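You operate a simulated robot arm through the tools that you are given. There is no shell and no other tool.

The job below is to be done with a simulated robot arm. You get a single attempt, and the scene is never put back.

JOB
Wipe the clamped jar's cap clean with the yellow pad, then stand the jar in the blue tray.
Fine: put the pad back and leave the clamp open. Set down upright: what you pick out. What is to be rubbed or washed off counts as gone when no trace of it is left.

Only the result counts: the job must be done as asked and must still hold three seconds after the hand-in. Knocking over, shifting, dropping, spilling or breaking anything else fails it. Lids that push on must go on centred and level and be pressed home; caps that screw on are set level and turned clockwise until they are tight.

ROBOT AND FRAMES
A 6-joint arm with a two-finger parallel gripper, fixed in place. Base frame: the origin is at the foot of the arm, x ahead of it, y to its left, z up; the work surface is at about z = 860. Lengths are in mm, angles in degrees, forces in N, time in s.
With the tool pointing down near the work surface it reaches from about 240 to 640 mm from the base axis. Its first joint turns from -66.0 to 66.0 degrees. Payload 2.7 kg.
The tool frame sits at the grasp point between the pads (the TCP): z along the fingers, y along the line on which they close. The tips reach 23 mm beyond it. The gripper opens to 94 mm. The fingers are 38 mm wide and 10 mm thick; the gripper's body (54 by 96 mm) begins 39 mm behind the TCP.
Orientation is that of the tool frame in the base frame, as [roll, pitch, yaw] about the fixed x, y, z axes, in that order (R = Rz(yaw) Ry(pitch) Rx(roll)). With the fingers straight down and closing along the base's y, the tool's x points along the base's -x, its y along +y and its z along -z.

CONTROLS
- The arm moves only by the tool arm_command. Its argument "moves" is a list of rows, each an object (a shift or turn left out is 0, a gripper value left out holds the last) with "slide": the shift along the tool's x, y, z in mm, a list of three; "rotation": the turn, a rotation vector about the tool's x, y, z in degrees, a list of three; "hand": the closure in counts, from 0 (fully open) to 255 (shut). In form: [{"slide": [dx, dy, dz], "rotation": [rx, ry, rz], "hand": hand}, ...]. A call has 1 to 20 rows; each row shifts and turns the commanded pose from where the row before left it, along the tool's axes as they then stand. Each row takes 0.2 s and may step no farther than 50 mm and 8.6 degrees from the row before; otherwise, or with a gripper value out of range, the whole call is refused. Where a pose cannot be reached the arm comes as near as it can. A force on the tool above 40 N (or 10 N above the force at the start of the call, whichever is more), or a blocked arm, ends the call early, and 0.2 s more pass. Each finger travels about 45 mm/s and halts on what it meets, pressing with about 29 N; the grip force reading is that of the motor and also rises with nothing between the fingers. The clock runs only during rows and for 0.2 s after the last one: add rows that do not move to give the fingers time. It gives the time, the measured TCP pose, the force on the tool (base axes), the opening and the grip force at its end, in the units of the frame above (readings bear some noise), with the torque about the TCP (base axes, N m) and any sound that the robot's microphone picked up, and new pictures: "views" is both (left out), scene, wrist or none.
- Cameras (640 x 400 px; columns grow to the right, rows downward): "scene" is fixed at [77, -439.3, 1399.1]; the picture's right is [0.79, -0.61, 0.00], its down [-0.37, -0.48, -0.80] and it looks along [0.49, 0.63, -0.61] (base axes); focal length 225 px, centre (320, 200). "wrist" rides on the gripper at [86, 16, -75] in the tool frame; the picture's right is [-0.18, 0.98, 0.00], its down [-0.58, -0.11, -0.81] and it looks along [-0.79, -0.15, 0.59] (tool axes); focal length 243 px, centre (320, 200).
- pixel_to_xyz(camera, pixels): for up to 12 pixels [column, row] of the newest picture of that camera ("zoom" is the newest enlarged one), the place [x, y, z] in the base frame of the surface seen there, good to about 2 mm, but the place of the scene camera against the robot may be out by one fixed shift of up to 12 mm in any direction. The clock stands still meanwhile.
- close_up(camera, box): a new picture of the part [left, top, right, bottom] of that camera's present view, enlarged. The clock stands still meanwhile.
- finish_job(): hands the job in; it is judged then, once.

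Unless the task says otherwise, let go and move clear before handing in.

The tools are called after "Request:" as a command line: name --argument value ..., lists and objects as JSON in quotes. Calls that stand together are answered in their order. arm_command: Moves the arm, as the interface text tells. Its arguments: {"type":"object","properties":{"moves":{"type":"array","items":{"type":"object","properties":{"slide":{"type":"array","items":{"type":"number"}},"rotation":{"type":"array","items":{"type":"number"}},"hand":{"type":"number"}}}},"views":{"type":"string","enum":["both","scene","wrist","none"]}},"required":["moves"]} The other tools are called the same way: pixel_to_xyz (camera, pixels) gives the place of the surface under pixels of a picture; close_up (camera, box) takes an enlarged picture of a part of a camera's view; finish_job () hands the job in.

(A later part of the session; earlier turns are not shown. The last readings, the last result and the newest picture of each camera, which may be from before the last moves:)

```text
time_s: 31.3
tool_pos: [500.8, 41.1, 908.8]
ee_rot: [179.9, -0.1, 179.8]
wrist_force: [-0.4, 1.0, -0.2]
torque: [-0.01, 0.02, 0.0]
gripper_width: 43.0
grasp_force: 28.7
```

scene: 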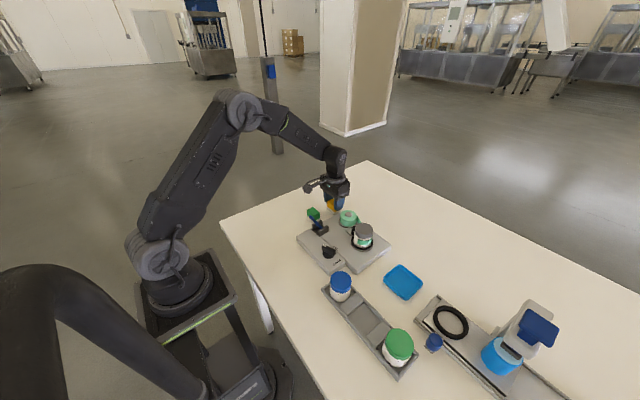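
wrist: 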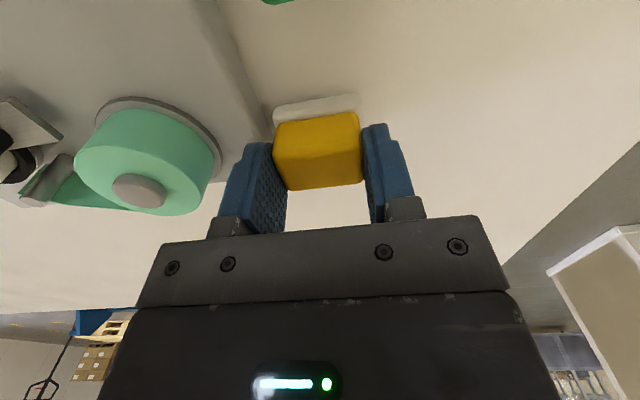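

Request:
arm_command --moves '[{"slide": [0, 0, 0.7]}, {}]' --views "none"

Request:
arm_command --moves '[{"slide": [0, 0, 0.7]}, {}]' --views "none"

```text
time_s: 31.9
tool_pos: [499.4, 41.1, 907.4]
ee_rot: [179.9, -0.1, 179.9]
wrist_force: [-0.5, -0.9, -0.5]
torque: [-0.02, 0.01, -0.01]
gripper_width: 43.1
grasp_force: 29.3
```

```text
time_s: 32.5
tool_pos: [500.5, 39.8, 906.2]
ee_rot: [179.9, -0.1, 179.9]
wrist_force: [-3.8, -0.9, 6.5]
torque: [-0.09, 0.06, -0.04]
gripper_width: 42.9
grasp_force: 29.4
```

It touches with 6.5 N. I'll open the fingers and rise straight up.

Request:
arm_command --moves '[{"slide": [0, 0, -0.3], "hand": 70}, {}, {}, {"slide": [0, 0, -25]}, {"slide": [0, 0, -40]}, {"slide": [0, 0, -40]}, {"slide": [0, 0, -30]}, {}]' --views "both"

Request:
close_up --camera "scene" --box '[290, 190, 386, 250]'

```text
time_s: 34.3
tool_pos: [502.7, 39.0, 1042.1]
ee_rot: [179.8, -0.1, 180.0]
wrist_force: [0.5, 0.3, 0.5]
torque: [0.0, -0.01, -0.01]
gripper_width: 68.4
grasp_force: 0.1
```

scene: 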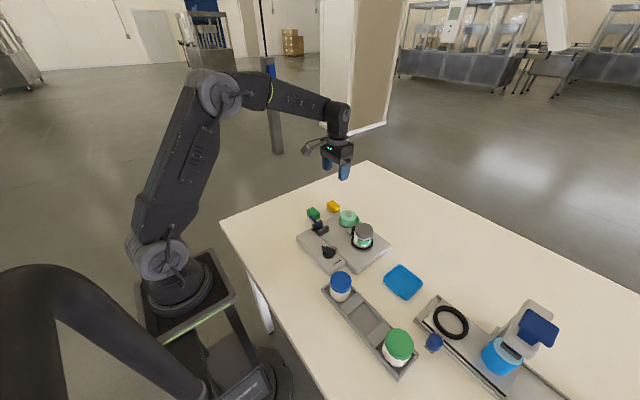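
wrist: 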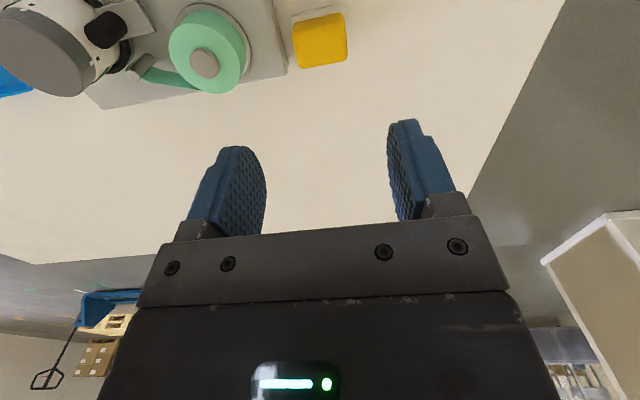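

```text
6.67 times, centred on (338, 220) of scene
```

zoom: 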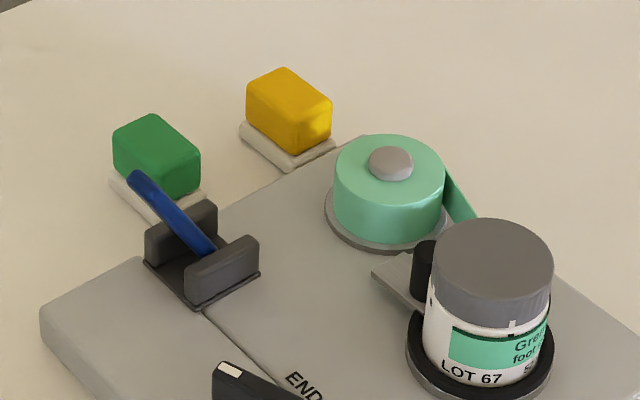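

The pad is back in place upright. Next I'll fly back to see the clamp lever closely with the wrist camera.

Request:
arm_command --moves '[{"slide": [46, -10, 0], "hand": 0}, {"slide": [46, -10, 0]}, {"slide": [46, -10, 0]}, {"slide": [46, -10, 0]}, {"slide": [46, -9, 15]}, {"slide": [0, 0, 27]}, {}]' --views "both"

Request:
close_up --camera "wrist" --box '[220, 100, 420, 225]'

```text
time_s: 35.9
tool_pos: [270.9, -9.5, 1000.0]
ee_rot: [179.9, -0.1, -180.0]
wrist_force: [0.0, -0.7, -0.4]
torque: [-0.01, 0.02, 0.02]
gripper_width: 94.1
grasp_force: 0.0
```

scene: 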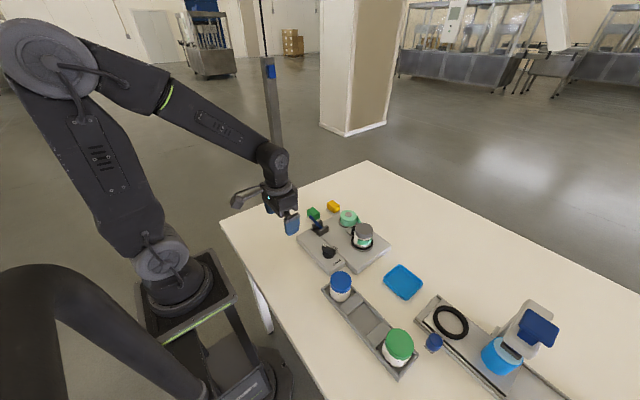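
wrist: 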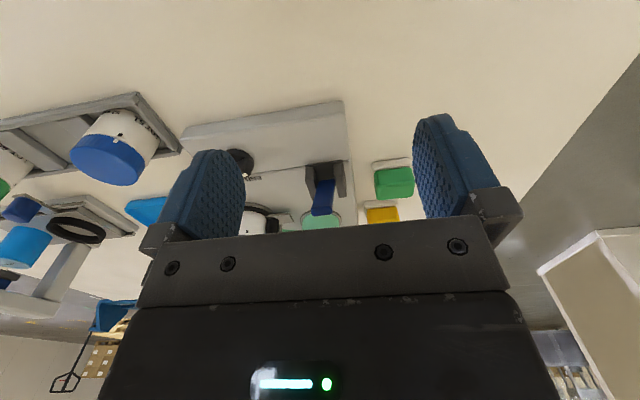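

```text
3.20 times, centred on (320, 162) of wrist
```

zoom: 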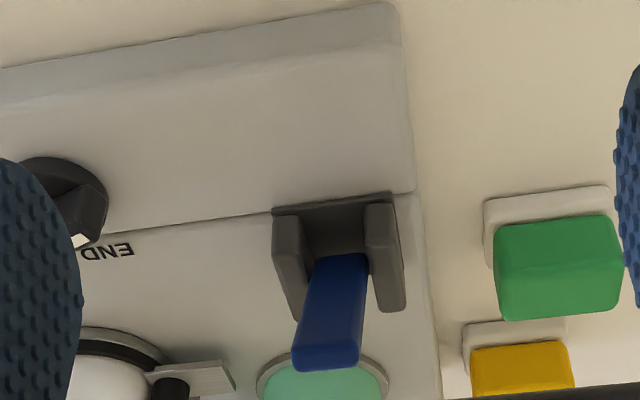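

Request:
close_up --camera "wrist" --box '[290, 150, 370, 200]'

Request:
pixel_to_xyz --camera "wrist" --pixels '[[318, 185], [332, 184], [325, 205], [315, 210], [330, 208], [322, 213], [309, 175], [340, 175], [323, 165], [346, 190], [311, 195], [325, 195]]'

```text
8.00 times, centred on (330, 175) of wrist
```

zoom: 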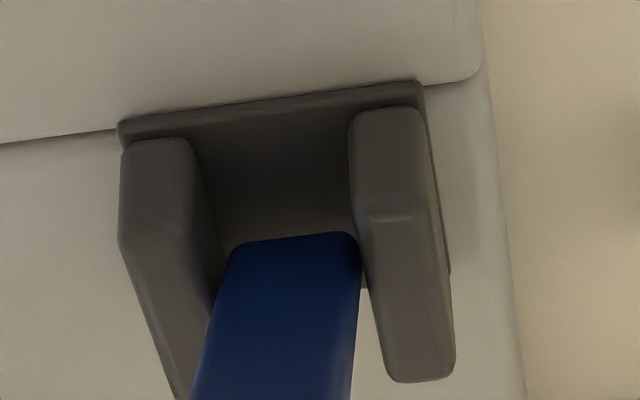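

```text
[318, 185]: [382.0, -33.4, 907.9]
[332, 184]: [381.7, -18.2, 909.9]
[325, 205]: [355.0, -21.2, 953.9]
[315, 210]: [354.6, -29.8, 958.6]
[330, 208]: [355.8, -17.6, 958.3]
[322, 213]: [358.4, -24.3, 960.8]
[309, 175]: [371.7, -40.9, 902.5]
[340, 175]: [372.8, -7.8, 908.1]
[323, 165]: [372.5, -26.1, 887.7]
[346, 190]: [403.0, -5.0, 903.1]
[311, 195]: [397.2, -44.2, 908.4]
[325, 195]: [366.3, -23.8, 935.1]
```

The lever is centred at y≈-24, tip (355,-24,960), pivot near (388,897). I'll close the fingers and come down on its robot side at x≈325 before pushing it away from the robot.

Request:
arm_command --moves '[{"slide": [-15, -8, 0], "hand": 255}, {"slide": [-15, -7, 10]}, {"slide": [0, 0, 15]}, {"slide": [0, 0, 15]}, {"slide": [-20, 0, 0]}, {}, {}]' --views "both"

Request:
close_up --camera "scene" --box '[270, 185, 366, 245]'

```text
time_s: 37.5
tool_pos: [320.0, -22.8, 959.2]
ee_rot: [179.9, 0.0, 179.9]
wrist_force: [-1.2, -0.4, 0.3]
torque: [0.0, -0.01, 0.0]
gripper_width: 0.0
grasp_force: 28.6
```

scene: 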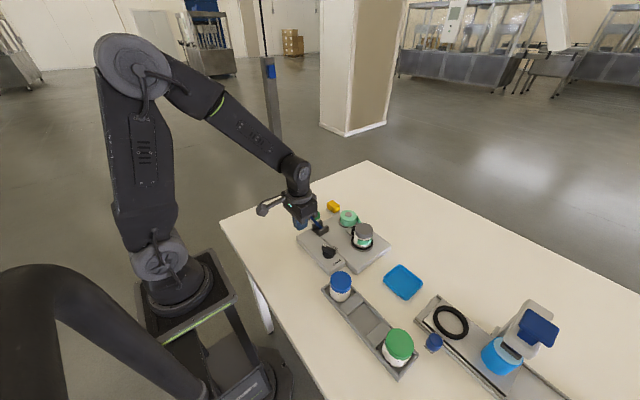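
wrist: 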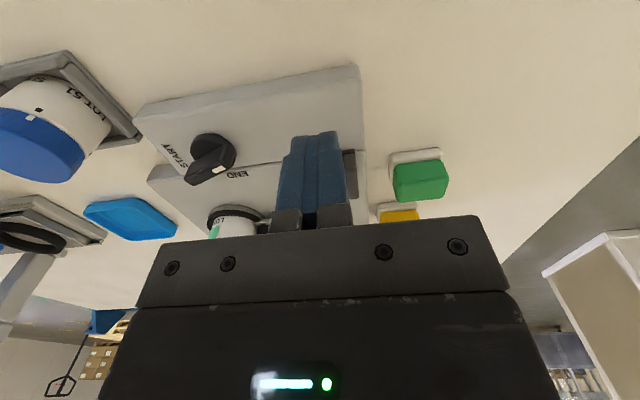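

```text
6.67 times, centred on (318, 215) of scene
```

zoom: 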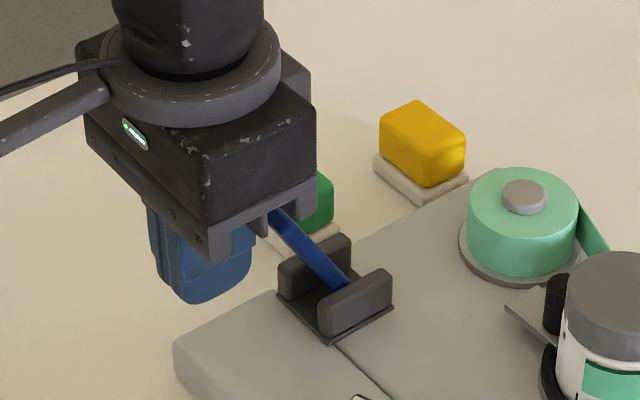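

The closed fingers are just behind the lever with ~16 mm gap. I'll push ahead in small steps and read the force.

Request:
arm_command --moves '[{"slide": [-5, 0, 0]}, {"slide": [-5, 0, 0]}, {"slide": [-4, 0, 0]}, {"slide": [-4, 0, 0]}, {"slide": [-4, 0, 0]}]' --views "none"

Request:
arm_command --moves '[{"slide": [-4, 0, 0]}, {"slide": [-4, 0, 0]}]' --views "scene"

Request:
close_up --camera "scene" --box '[270, 185, 366, 245]'

```text
time_s: 38.7
tool_pos: [341.8, -23.0, 963.5]
ee_rot: [179.9, 0.1, 179.9]
wrist_force: [-4.8, 0.1, 10.7]
torque: [-0.05, -0.19, -0.01]
gripper_width: 0.2
grasp_force: 29.0
stopped in row 5: the force on the tool passed its limit at 47 N (the readings are from after the stop); the commanded pose is now the measured one
```

```text
time_s: 39.2
tool_pos: [347.8, -23.2, 965.2]
ee_rot: [179.9, 0.6, -180.0]
wrist_force: [-2.8, 0.8, 9.5]
torque: [-0.01, -0.16, 0.01]
gripper_width: 0.1
grasp_force: 29.2
stopped in row 2: the force on the tool passed its limit at 43 N (the readings are from after the stop); the commanded pose is now the measured one
```

scene: 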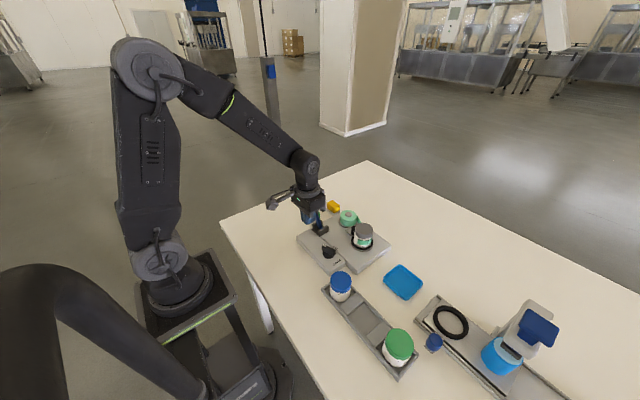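

```text
6.67 times, centred on (318, 215) of scene
```

zoom: 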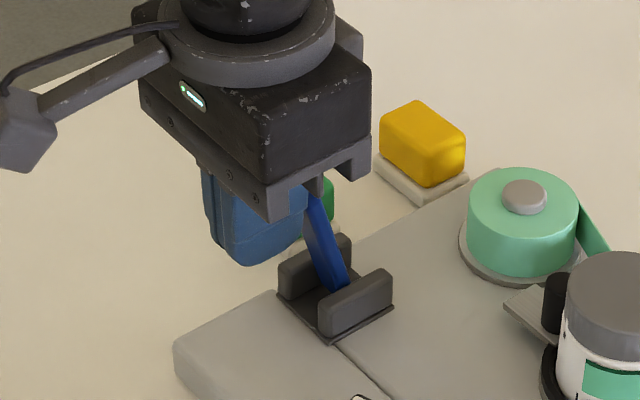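

The lever is swinging up (scene zoom 325,240) with little static force, so the spikes come from moving too fast. I'll push slower, 1.5–2 mm per row.

Request:
arm_command --moves '[{"slide": [-2, 0, 0]}, {"slide": [-2, 0, 0]}, {"slide": [-2, 0, 0]}, {"slide": [-2, 0, 0]}]' --views "none"

Request:
arm_command --moves '[{"slide": [-2, 0, 0]}, {"slide": [-2, 0, 0]}, {"slide": [-2, 0, 0]}, {"slide": [-2, 0, 0]}]' --views "scene"

Request:
close_up --camera "scene" --box '[270, 185, 366, 245]'

```text
time_s: 39.9
tool_pos: [354.0, -23.5, 967.7]
ee_rot: [179.9, 0.9, -180.0]
wrist_force: [-1.1, 1.2, 6.6]
torque: [-0.01, -0.13, -0.03]
gripper_width: 0.0
grasp_force: 29.0
stopped in row 3: the force on the tool passed its limit at 41 N (the readings are from after the stop); the commanded pose is now the measured one
```

```text
time_s: 40.9
tool_pos: [363.1, -22.5, 969.6]
ee_rot: [-180.0, 1.2, 180.0]
wrist_force: [-4.1, 4.5, 40.3]
torque: [-0.06, -0.77, 0.08]
gripper_width: 0.4
grasp_force: 29.0
```

scene: 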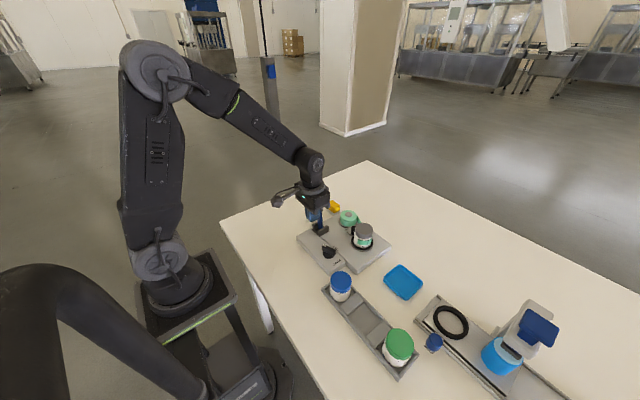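

```text
6.67 times, centred on (318, 215) of scene
```

zoom: 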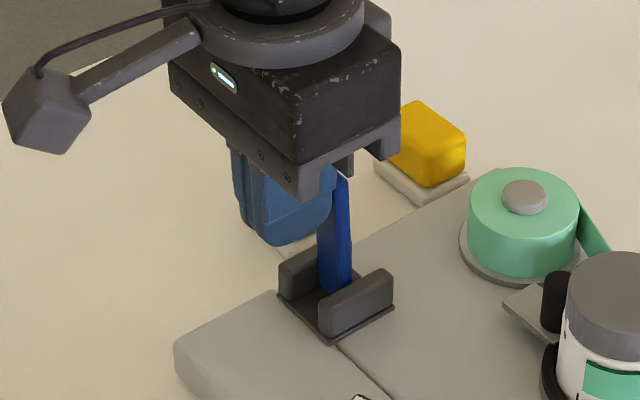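

The lever is near vertical now; the force is mostly upward (40 N). I'll look closer at the contact before going on.

Request:
close_up --camera "scene" --box '[296, 198, 344, 228]'

Request:
close_up --camera "wrist" --box '[220, 100, 420, 225]'

```text
13.33 times, centred on (320, 213) of scene
```

zoom: 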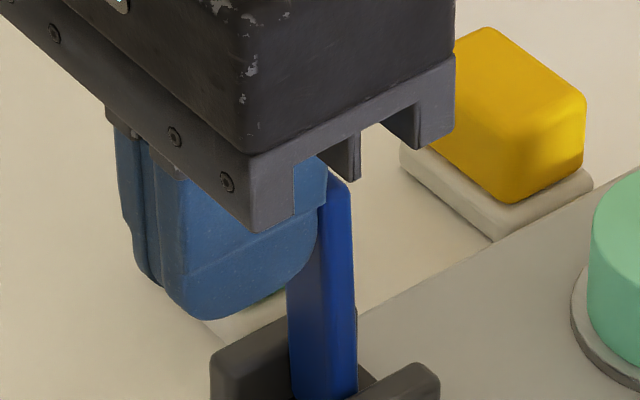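

```text
3.20 times, centred on (320, 162) of wrist
```

zoom: 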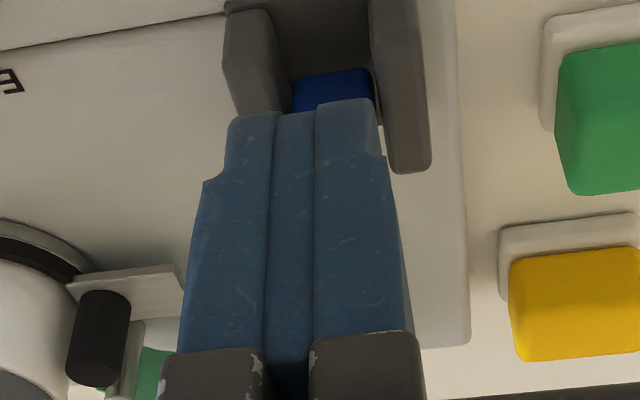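

The lever is upright and its top presses up on the finger's edge. I'll relieve by rising 3 mm, then continue slowly.

Request:
arm_command --moves '[{"slide": [0, 0, -3], "rotation": [0, 0.6, 0]}, {}]' --views "none"

Request:
arm_command --moves '[{"slide": [-2, 0, 0]}, {"slide": [-2, 0, 0]}, {"slide": [-2, 0, 0]}, {"slide": [-2, 0, 0]}, {"slide": [-2, 0, 0]}]' --views "scene"

Request:
close_up --camera "scene" --box '[270, 185, 366, 245]'

```text
time_s: 41.5
tool_pos: [361.2, -24.0, 968.4]
ee_rot: [179.9, 0.0, 179.9]
wrist_force: [-2.5, 0.3, 16.6]
torque: [0.04, -0.33, -0.04]
gripper_width: 0.0
grasp_force: 28.9
```

```text
time_s: 42.7
tool_pos: [372.1, -22.9, 969.4]
ee_rot: [179.8, 0.1, 180.0]
wrist_force: [0.3, 1.0, -0.8]
torque: [0.02, 0.02, 0.01]
gripper_width: 0.0
grasp_force: 29.1
```

scene: 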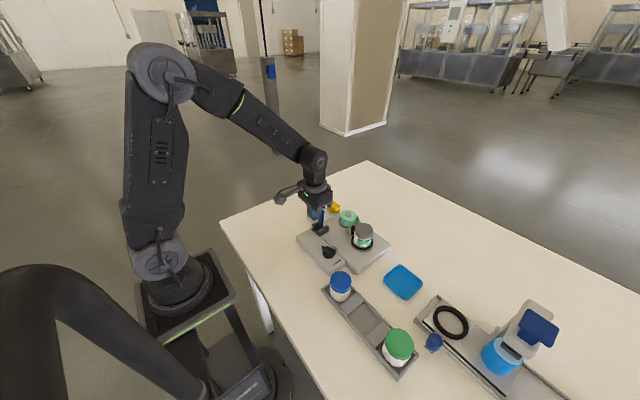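

```text
6.67 times, centred on (318, 215) of scene
```

zoom: 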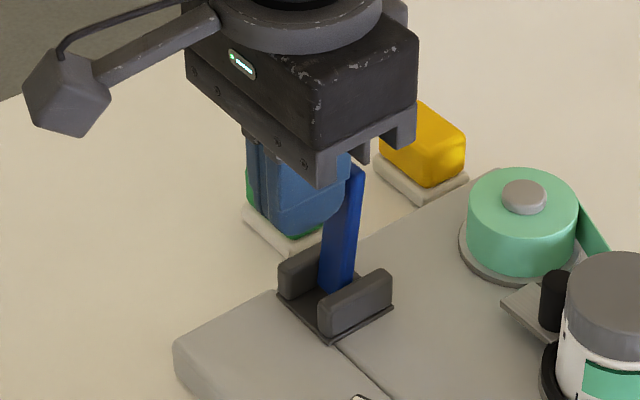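

Force has vanished and the lever now leans away from the robot. I'll go on pushing.

Request:
arm_command --moves '[{"slide": [-3, 0, 0]}, {"slide": [-3, 0, 1]}, {"slide": [-3, 0, 1]}, {"slide": [-3, 0, 1]}, {"slide": [-3, 0, 1]}]' --views "none"

Request:
arm_command --moves '[{"slide": [-3, 0, 1]}, {"slide": [-3, 0, 1]}, {"slide": [-3, 0, 1]}]' --views "scene"

Request:
close_up --camera "scene" --box '[290, 190, 410, 265]'

```text
time_s: 43.9
tool_pos: [386.3, -23.4, 966.1]
ee_rot: [180.0, 0.1, 180.0]
wrist_force: [0.2, 0.7, -0.6]
torque: [0.0, -0.03, 0.01]
gripper_width: 0.0
grasp_force: 28.9
```

```text
time_s: 44.7
tool_pos: [390.8, -22.1, 964.9]
ee_rot: [179.9, -0.5, -180.0]
wrist_force: [-13.8, 1.9, 14.6]
torque: [0.03, 0.12, 0.04]
gripper_width: 0.0
grasp_force: 29.4
stopped in row 3: the force on the tool passed its limit at 46 N (the readings are from after the stop); the commanded pose is now the measured one
```

scene: 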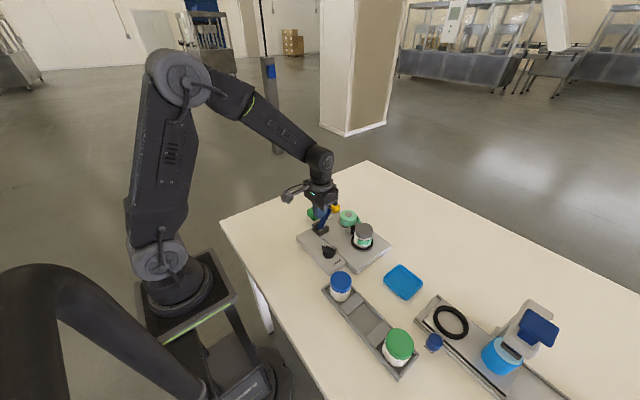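

```text
5.33 times, centred on (350, 228) of scene
```

zoom: 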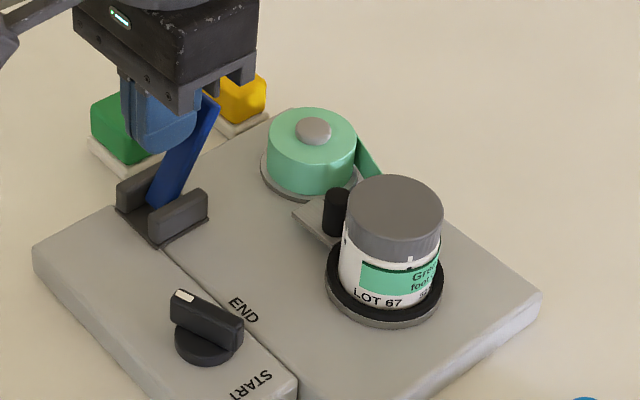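

The lever reached a firm stop leaning away (about +30°). I'll back off and inspect what changed at the jar.

Request:
arm_command --moves '[{"slide": [10, 0, 0]}, {"slide": [30, 0, -15]}, {"slide": [30, 0, -30]}, {"slide": [0, 0, -20]}, {}]' --views "both"

Request:
close_up --camera "scene" --box '[290, 190, 410, 265]'

Request:
close_up --camera "scene" --box '[332, 210, 396, 250]'

```text
time_s: 45.9
tool_pos: [323.2, -24.2, 1030.8]
ee_rot: [179.9, -0.2, -179.9]
wrist_force: [0.3, -0.8, 0.3]
torque: [0.02, 0.03, 0.03]
gripper_width: 0.0
grasp_force: 28.7
```

scene: 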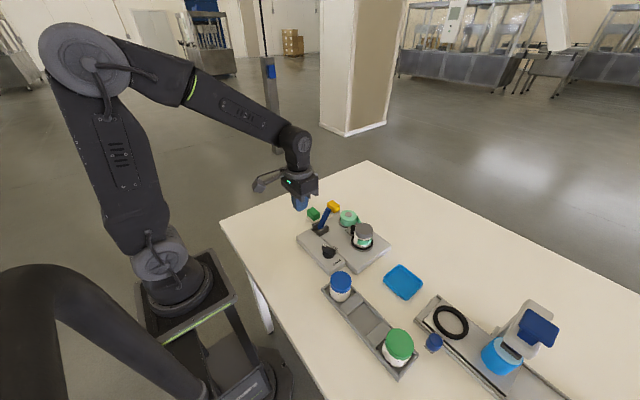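
wrist: 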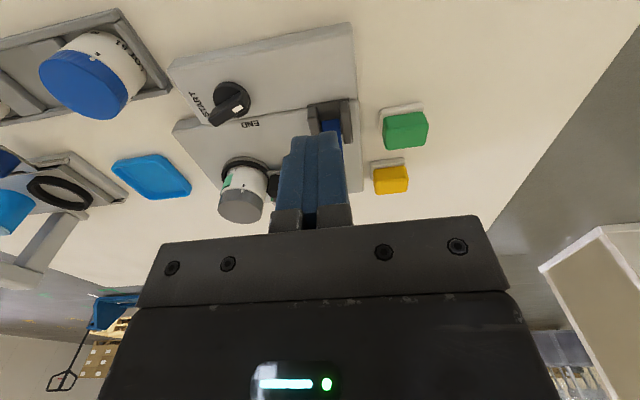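

```text
5.33 times, centred on (350, 228) of scene
```

zoom: 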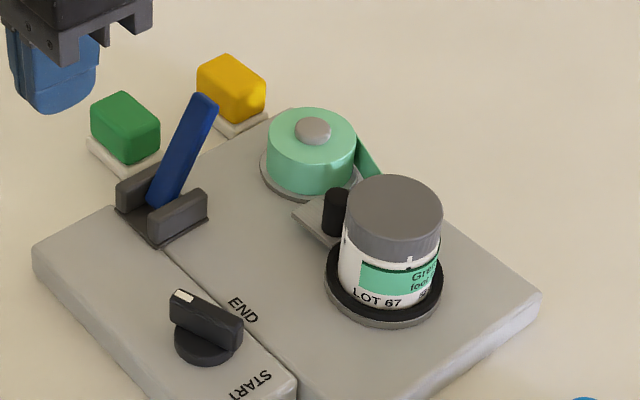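

```text
10.00 times, centred on (364, 230) of scene
```

zoom: 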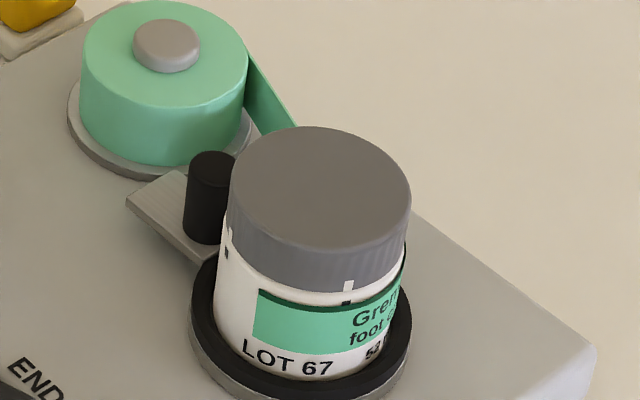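

The lever opened the clamp: the roller plate has moved back from the jar (zoom 155,215). Next I'll open the gripper and look at the jar, roller and tape pin from the wrist camera.

Request:
arm_command --moves '[{"slide": [0, -45, -10], "hand": 0}, {"slide": [-20, -45, -10]}, {"slide": [-15, -5, 0]}, {}, {}]' --views "both"

Request:
close_up --camera "wrist" --box '[256, 90, 416, 190]'

```text
refused: row 2 steps farther than a row can; nothing moved
```

```text
4.00 times, centred on (336, 140) of wrist
```

zoom: 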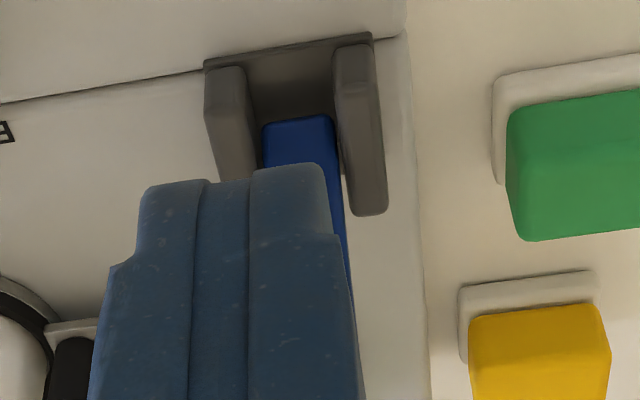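

That call was refused because one row stepped over 50 mm. I'll redo it with shorter steps.

Request:
arm_command --moves '[{"slide": [0, -40, -10], "hand": 0}, {"slide": [-15, -40, -8]}, {"slide": [-15, -15, 0]}, {}, {}]' --views "both"

Request:
close_up --camera "wrist" --box '[256, 90, 416, 190]'

```text
time_s: 47.1
tool_pos: [352.3, -118.4, 1047.5]
ee_rot: [180.0, -0.2, -179.9]
wrist_force: [0.2, -0.6, -0.3]
torque: [0.0, -0.01, 0.0]
gripper_width: 94.1
grasp_force: 0.1
```

scene: 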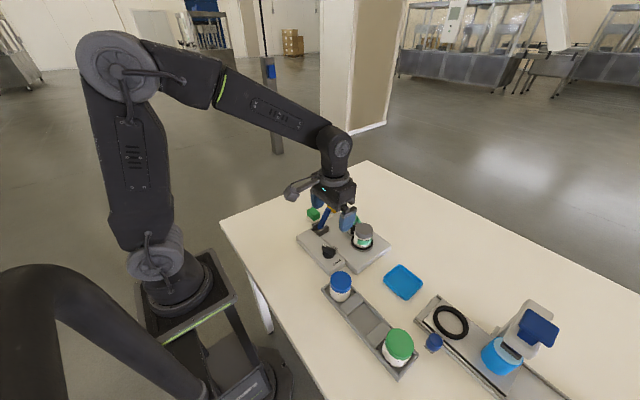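
wrist: 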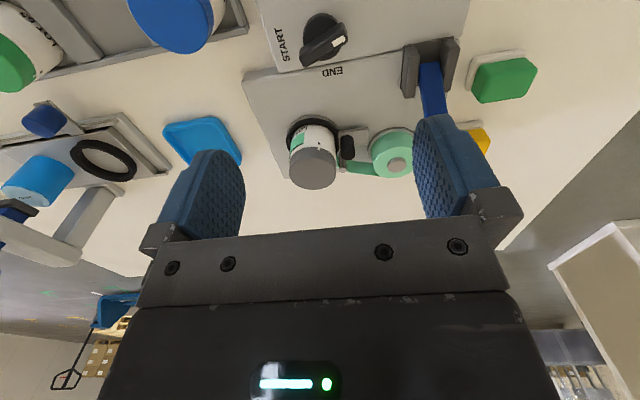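

```text
4.00 times, centred on (336, 140) of wrist
```

zoom: 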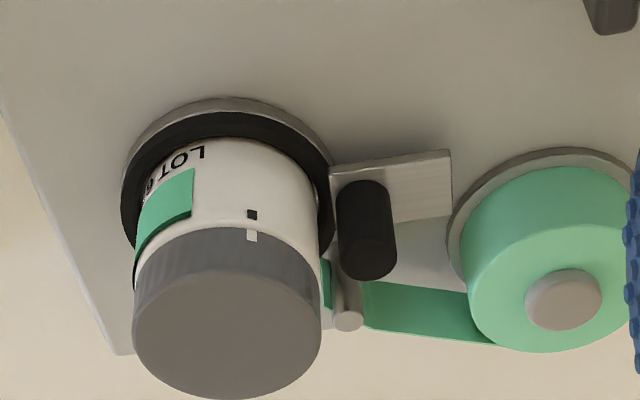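

The cap is spotless from here too, with tick marks aligned. I'll measure cap, roller, pin and ring.

Request:
pixel_to_xyz --camera "zoom" --pixels '[[226, 316], [140, 320], [315, 315], [225, 390], [225, 265], [347, 320], [365, 260], [365, 200], [240, 160], [240, 130], [328, 165], [130, 210]]'

Request:
pixel_to_xyz --camera "zoom" --pixels '[[235, 145], [250, 235], [250, 205], [340, 180], [445, 170], [235, 108], [360, 245], [326, 270], [430, 300], [180, 40], [300, 255], [235, 118]]'

Request:
pixel_to_xyz --camera "wrist" --pixels '[[165, 128], [215, 118], [200, 160], [238, 152], [200, 138], [220, 145], [212, 122], [175, 125], [190, 155], [185, 135]]'

```text
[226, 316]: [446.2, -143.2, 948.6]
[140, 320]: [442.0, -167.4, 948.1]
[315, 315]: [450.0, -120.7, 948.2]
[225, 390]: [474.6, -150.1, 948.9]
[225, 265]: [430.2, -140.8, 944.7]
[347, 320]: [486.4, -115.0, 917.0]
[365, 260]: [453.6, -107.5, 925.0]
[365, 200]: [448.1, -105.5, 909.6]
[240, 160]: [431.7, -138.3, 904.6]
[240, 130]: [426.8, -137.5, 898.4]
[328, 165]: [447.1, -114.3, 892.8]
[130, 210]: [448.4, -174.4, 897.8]
```

```text
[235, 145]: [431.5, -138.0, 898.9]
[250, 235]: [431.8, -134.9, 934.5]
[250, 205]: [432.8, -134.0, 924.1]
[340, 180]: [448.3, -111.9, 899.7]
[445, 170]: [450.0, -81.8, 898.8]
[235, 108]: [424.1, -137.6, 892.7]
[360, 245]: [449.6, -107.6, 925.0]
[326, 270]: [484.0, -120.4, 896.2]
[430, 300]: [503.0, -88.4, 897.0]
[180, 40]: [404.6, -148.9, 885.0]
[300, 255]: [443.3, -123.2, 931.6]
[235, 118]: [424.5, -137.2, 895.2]
```

```text
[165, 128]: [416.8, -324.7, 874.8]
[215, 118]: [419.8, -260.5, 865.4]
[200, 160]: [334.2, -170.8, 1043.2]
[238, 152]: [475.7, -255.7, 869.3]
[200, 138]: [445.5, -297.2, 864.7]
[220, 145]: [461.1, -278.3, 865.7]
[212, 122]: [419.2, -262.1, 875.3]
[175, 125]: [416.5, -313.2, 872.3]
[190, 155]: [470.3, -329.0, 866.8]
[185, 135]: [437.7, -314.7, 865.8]
```

Cap centre ≈(451.5,-145), top z 948; roller (450,-107) and tape pin (486,-115) lie on the +y side, so I'll grip along a line turned about 25° off x. First I move over the jar, then turn the tool by -65°.

Request:
arm_command --moves '[{"slide": [-40, -10, 0]}, {"slide": [-40, -10, 0]}, {"slide": [-19, -6.4, 0]}, {"rotation": [0, 0, -8.1]}, {"rotation": [0, 0, -8.1]}, {"rotation": [0, 0, -8.1]}, {"rotation": [0, 0, -8.1]}, {"rotation": [0, 0, -8.1]}, {"rotation": [0, 0, -8.1]}, {"rotation": [0, 0, -8.1]}, {"rotation": [0, 0, -8.1]}, {}]' --views "both"

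Request:
close_up --camera "scene" --box '[310, 160, 430, 235]'

```text
time_s: 49.7
tool_pos: [451.6, -144.5, 1045.6]
ee_rot: [179.7, -0.2, -115.0]
wrist_force: [-0.3, 0.5, 0.1]
torque: [-0.01, 0.03, -0.05]
gripper_width: 93.9
grasp_force: 0.1
```

scene: 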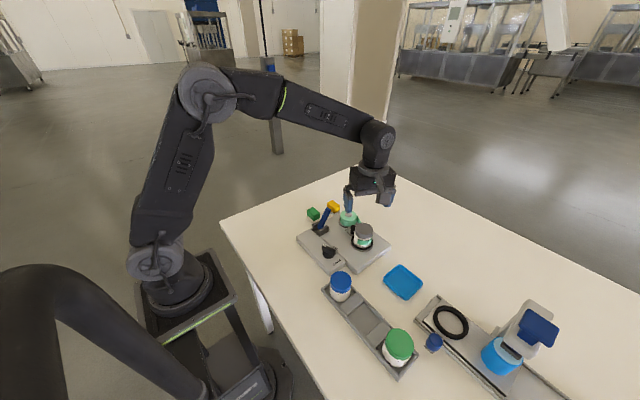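
wrist: 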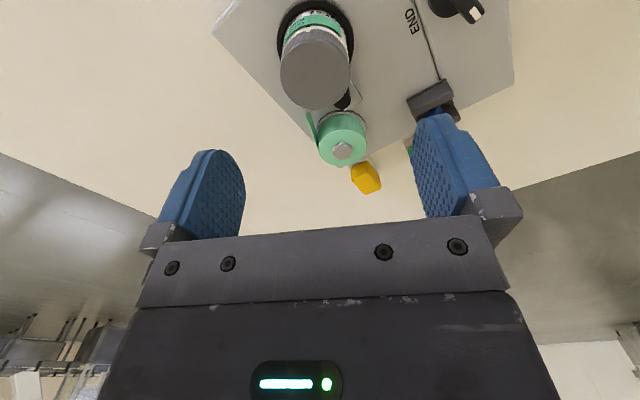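

```text
5.33 times, centred on (370, 198) of scene
```

zoom: 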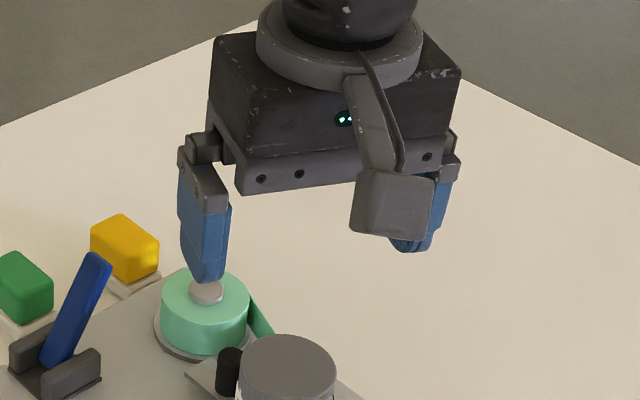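

From this new side the cap (wrist 315,75) is also clean. I'll measure the cap's centre again from this direction before going down.

Request:
close_up --camera "wrist" --box '[256, 20, 384, 100]'

Request:
pixel_to_xyz --camera "wrist" --pixels '[[315, 75], [283, 75], [347, 75], [315, 106], [315, 48], [345, 100], [311, 118], [342, 150], [320, 30], [308, 15], [325, 12]]'

```text
5.00 times, centred on (320, 60) of wrist
```

zoom: 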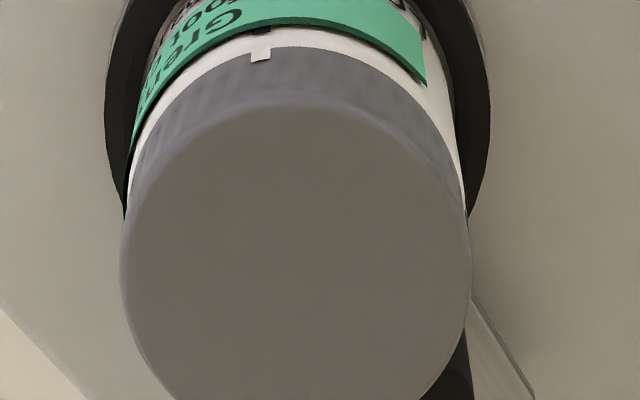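

```text
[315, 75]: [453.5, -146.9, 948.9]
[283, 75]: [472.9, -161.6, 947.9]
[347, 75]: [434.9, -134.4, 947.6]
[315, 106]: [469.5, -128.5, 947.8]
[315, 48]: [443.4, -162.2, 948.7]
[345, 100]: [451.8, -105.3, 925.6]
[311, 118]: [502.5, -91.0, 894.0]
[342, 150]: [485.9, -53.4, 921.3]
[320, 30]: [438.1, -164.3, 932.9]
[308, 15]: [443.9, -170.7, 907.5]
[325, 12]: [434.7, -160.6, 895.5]
```

The cap centre fits (452.8,-145.3). I'll descend with the fingers open to TCP z≈936, tips at 913, above the black ring (898).

Request:
arm_command --moves '[{"slide": [0.2, -1.4, 30]}, {"slide": [0, 0, 30]}, {"slide": [0, 0, 20]}, {"slide": [0, 0, 15]}, {"slide": [0, 0, 14.5]}, {}]' --views "both"

Request:
close_up --camera "scene" --box '[310, 180, 430, 255]'

Request:
close_up --camera "wrist" --box '[160, 60, 480, 260]'

```text
time_s: 51.1
tool_pos: [451.6, -145.7, 938.1]
ee_rot: [179.7, -0.1, -115.2]
wrist_force: [-0.1, -0.2, -0.1]
torque: [-0.03, -0.03, 0.0]
gripper_width: 94.0
grasp_force: 0.0
```

scene: 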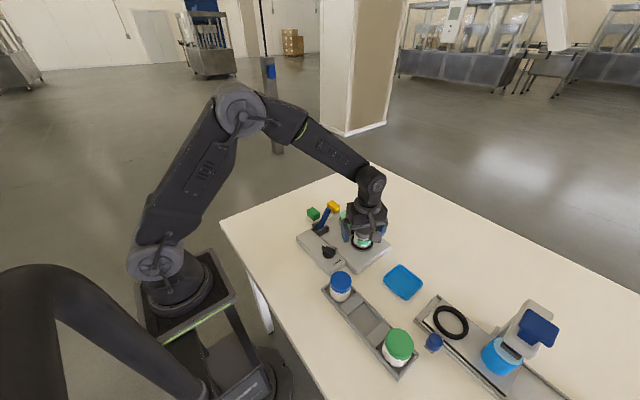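
wrist: 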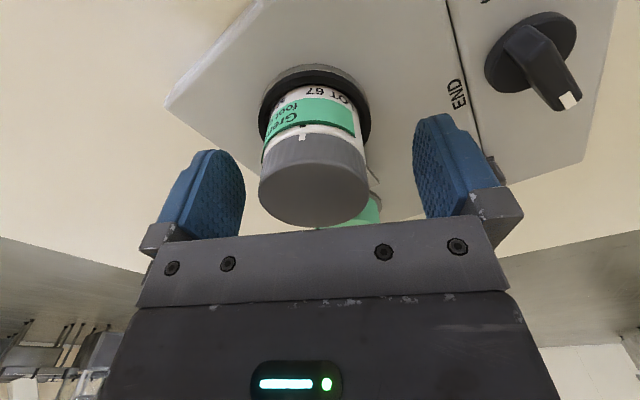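

```text
5.33 times, centred on (370, 218) of scene
```

zoom: 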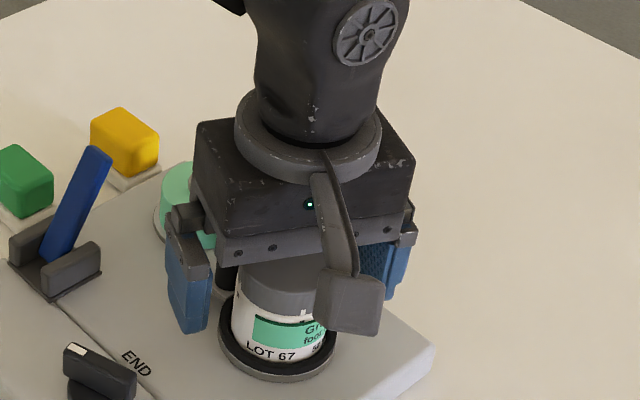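

```text
2.00 times, centred on (320, 160) of wrist
```

zoom: 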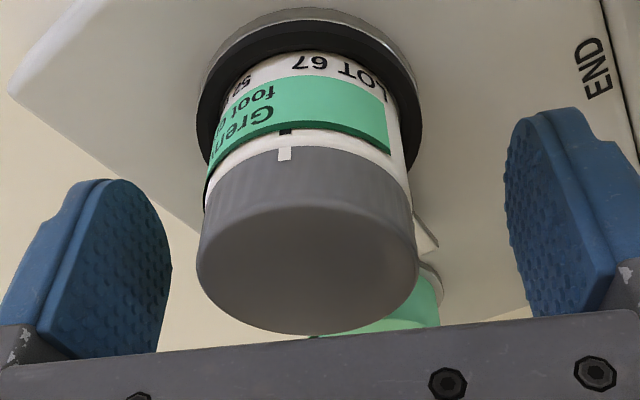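

The fingers straddle the cap with clear space all round. I'll close on it.

Request:
arm_command --moves '[{"hand": 100}, {"hand": 110}, {"hand": 255}, {}, {}, {}, {}]' --views "both"

Request:
close_up --camera "wrist" --box '[160, 60, 480, 260]'

```text
time_s: 52.7
tool_pos: [452.3, -145.8, 938.9]
ee_rot: [179.8, 0.0, -115.3]
wrist_force: [12.9, -6.2, 3.3]
torque: [-0.24, -0.53, -0.04]
gripper_width: 51.0
grasp_force: 29.2
```

scene: 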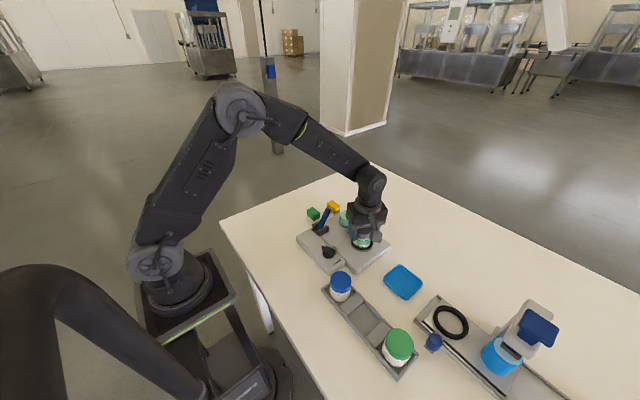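
wrist: 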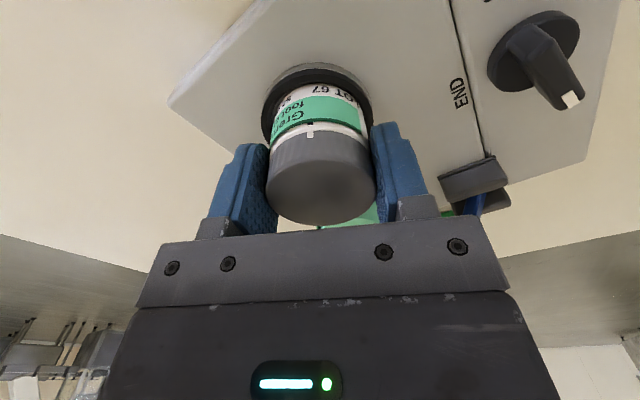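

```text
2.00 times, centred on (320, 160) of wrist
```

zoom: 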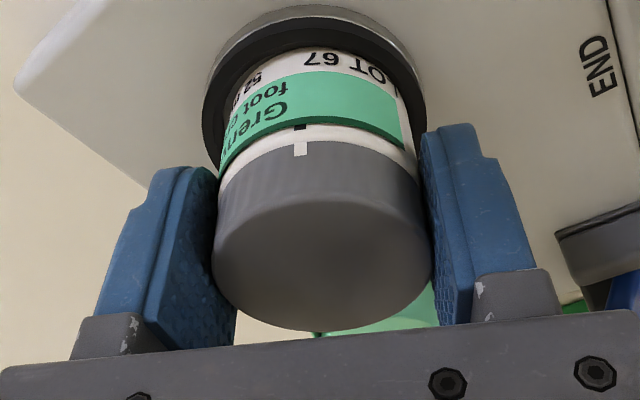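

The cap is held at 51 mm, with a 14 N sideways load because the seat holds the jar ~1 mm off the tool's centre. I'll shift 1 mm to relieve it before lifting.

Request:
arm_command --moves '[{"slide": [0, -0.9, 0]}, {}]' --views "none"

```text
time_s: 53.3
tool_pos: [451.9, -145.9, 938.1]
ee_rot: [179.7, -0.1, -115.2]
wrist_force: [9.5, -6.0, 8.2]
torque: [-0.15, -0.25, -0.01]
gripper_width: 51.1
grasp_force: 29.0
```

Request:
arm_command --moves '[{"slide": [0, -1.2, 0]}, {}]' --views "none"

```text
time_s: 53.9
tool_pos: [453.2, -145.9, 937.4]
ee_rot: [179.5, 0.0, -115.2]
wrist_force: [0.1, -4.7, 8.8]
torque: [-0.13, 0.04, -0.02]
gripper_width: 50.9
grasp_force: 28.9
```

The side load is almost gone. I'll lift slowly straight up and watch the jar leave its seat.

Request:
arm_command --moves '[{"slide": [0, 0, -2]}, {"slide": [0, 0, -3]}, {"slide": [0, 0, -5]}, {"slide": [0, 0, -8]}, {}]' --views "both"

Request:
close_up --camera "scene" --box '[310, 180, 430, 255]'

```text
time_s: 55.1
tool_pos: [455.1, -145.8, 954.9]
ee_rot: [179.6, -0.2, -115.1]
wrist_force: [0.1, -0.2, -1.7]
torque: [0.01, -0.01, 0.04]
gripper_width: 51.0
grasp_force: 28.6
```

scene: 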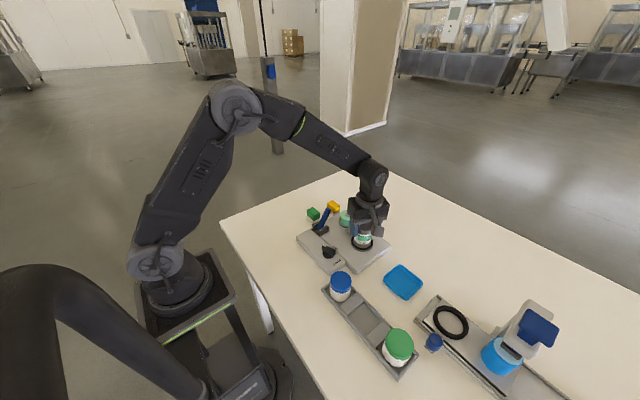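
wrist: 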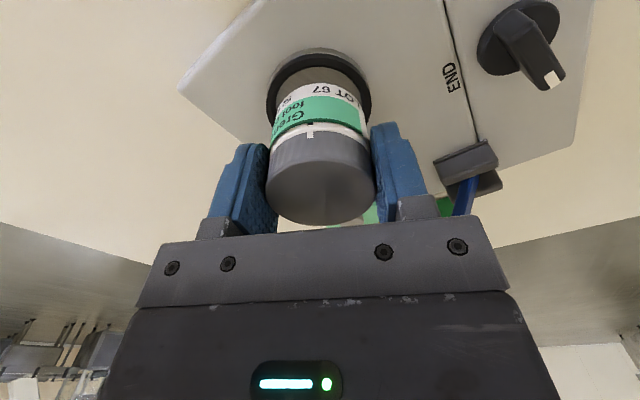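

```text
5.33 times, centred on (370, 218) of scene
```

zoom: 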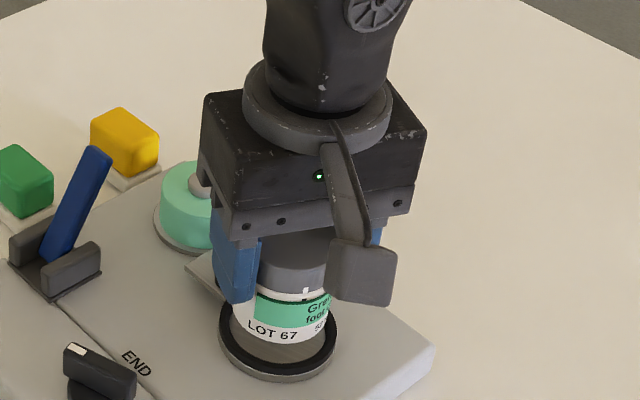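

The jar is clear of its seat, held level. I'll lift further, and measure the tray's corners in the scene picture.

Request:
arm_command --moves '[{"slide": [0, 0, -20]}, {"slide": [0, 0, -25]}, {"slide": [0, 0, -20]}, {}]' --views "both"

Request:
close_up --camera "scene" --box '[371, 252, 435, 312]'

```text
time_s: 56.1
tool_pos: [454.5, -145.4, 1021.9]
ee_rot: [179.7, -0.1, -115.1]
wrist_force: [0.3, 0.0, -1.4]
torque: [0.01, 0.03, 0.02]
gripper_width: 51.1
grasp_force: 28.9
```

scene: 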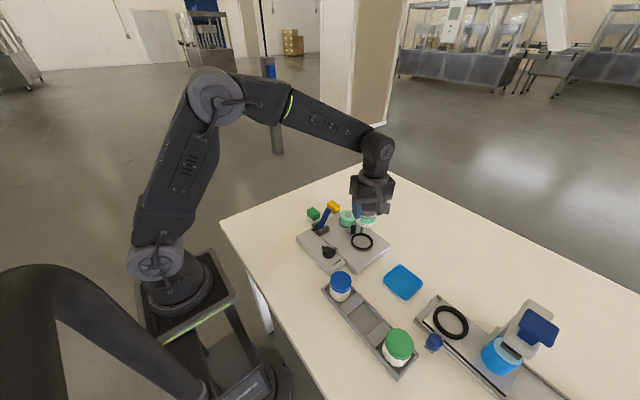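
wrist: 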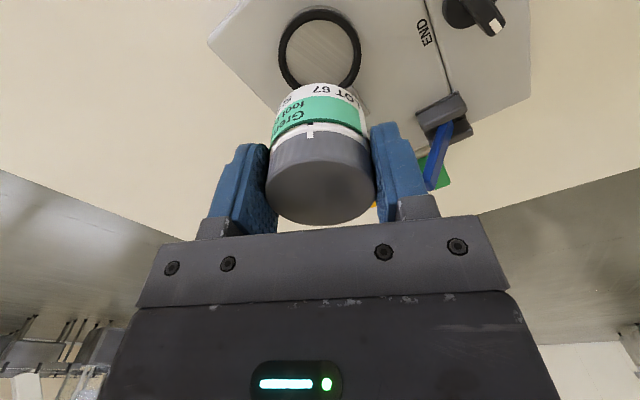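

```text
6.67 times, centred on (403, 282) of scene
```

zoom: 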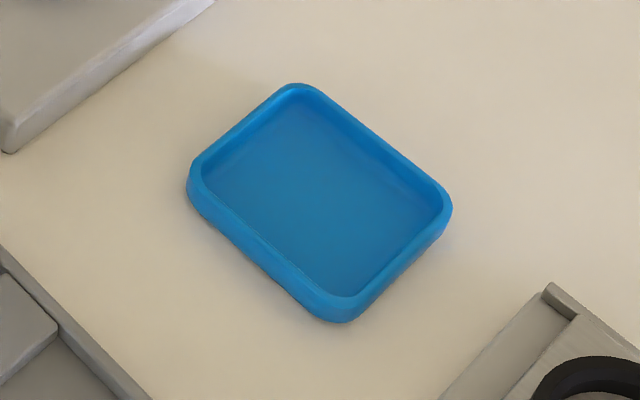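

Request:
pixel_to_xyz --camera "zoom" --pixels '[[298, 90], [195, 172], [343, 303], [445, 210], [320, 195], [297, 105], [212, 180], [345, 285], [430, 212], [190, 195], [340, 322], [455, 215]]'

Request:
pixel_to_xyz --camera "scene" --pixels '[[362, 241], [351, 238], [372, 242], [362, 234], [360, 249], [340, 280], [333, 205]]'

Request:
pixel_to_xyz --camera "wrist" --pixels '[[318, 45], [285, 48], [354, 48], [320, 13], [310, 85], [485, 20]]'

```text
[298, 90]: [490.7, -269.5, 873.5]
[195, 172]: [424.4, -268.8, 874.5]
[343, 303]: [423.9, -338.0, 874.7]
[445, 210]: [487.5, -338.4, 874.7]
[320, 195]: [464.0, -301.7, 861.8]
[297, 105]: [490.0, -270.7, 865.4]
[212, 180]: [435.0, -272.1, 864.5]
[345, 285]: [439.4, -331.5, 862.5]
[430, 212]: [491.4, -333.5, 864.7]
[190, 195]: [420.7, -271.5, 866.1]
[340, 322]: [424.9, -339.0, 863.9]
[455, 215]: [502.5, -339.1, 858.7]
```

```text
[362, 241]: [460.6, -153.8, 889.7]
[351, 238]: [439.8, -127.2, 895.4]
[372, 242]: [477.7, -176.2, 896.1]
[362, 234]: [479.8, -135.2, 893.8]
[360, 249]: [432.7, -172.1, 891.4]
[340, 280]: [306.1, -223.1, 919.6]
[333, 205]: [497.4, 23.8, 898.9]
```

```text
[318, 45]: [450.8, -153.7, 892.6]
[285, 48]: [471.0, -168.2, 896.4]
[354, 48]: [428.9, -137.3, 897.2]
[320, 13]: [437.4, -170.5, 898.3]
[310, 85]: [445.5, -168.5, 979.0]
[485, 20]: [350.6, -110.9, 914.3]
```

The tray's rim in scene reads about (424–490, -269–-338) and with the scene shift its centre is about (452,-293), with only a few mm play for the jar. I'll check the tall machine's position before moving across.

Request:
pixel_to_xyz --camera "scene" --pixels '[[537, 325], [520, 310], [500, 345], [450, 322], [433, 342], [425, 305], [398, 340]]'

Request:
arm_command --moves '[{"slide": [33.6, -15.2, 0]}, {"slide": [33.6, -15.2, 0]}, {"slide": [33.6, -15.2, 0]}, {"slide": [33.6, -15.2, 0]}, {}]' --views "both"

Request:
close_up --camera "wrist" --box '[200, 0, 440, 150]'

```text
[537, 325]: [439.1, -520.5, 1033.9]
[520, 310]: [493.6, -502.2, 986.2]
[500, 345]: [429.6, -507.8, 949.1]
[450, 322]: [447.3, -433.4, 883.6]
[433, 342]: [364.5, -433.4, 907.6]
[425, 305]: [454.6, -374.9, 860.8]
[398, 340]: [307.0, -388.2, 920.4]
```

```text
time_s: 57.3
tool_pos: [451.7, -294.6, 1021.1]
ee_rot: [179.6, -0.1, -115.2]
wrist_force: [-0.6, 0.7, -0.5]
torque: [0.01, -0.01, -0.01]
gripper_width: 50.7
grasp_force: 29.2
```

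scene: 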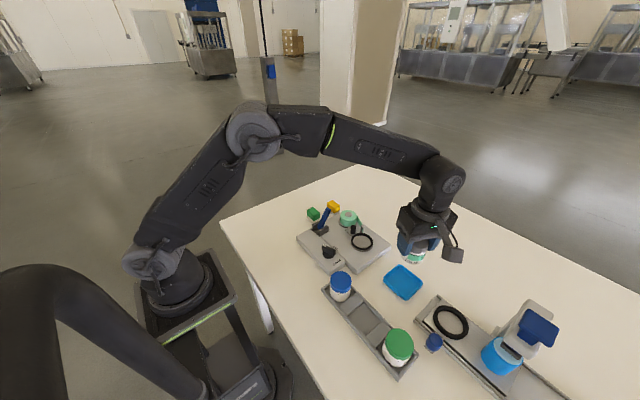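
wrist: 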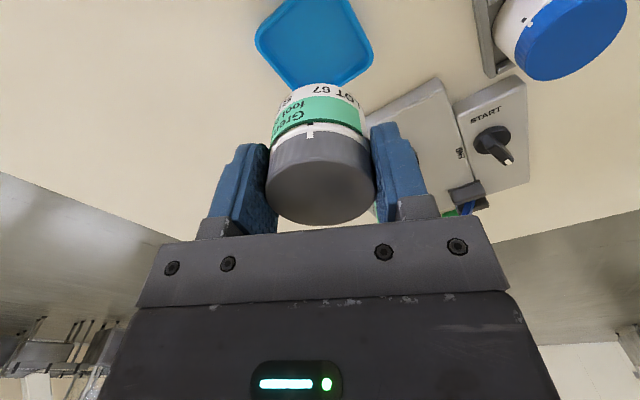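

```text
2.67 times, centred on (320, 75) of wrist
```

zoom: 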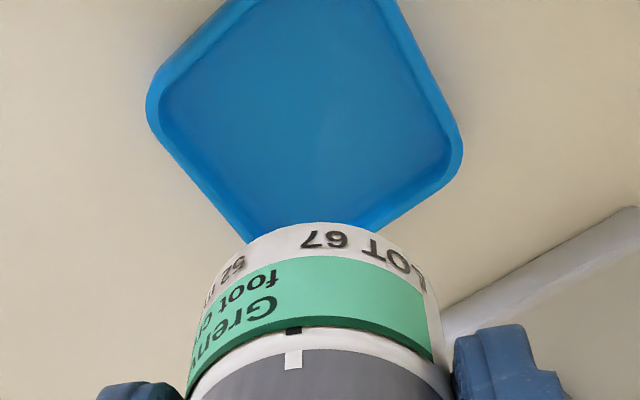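

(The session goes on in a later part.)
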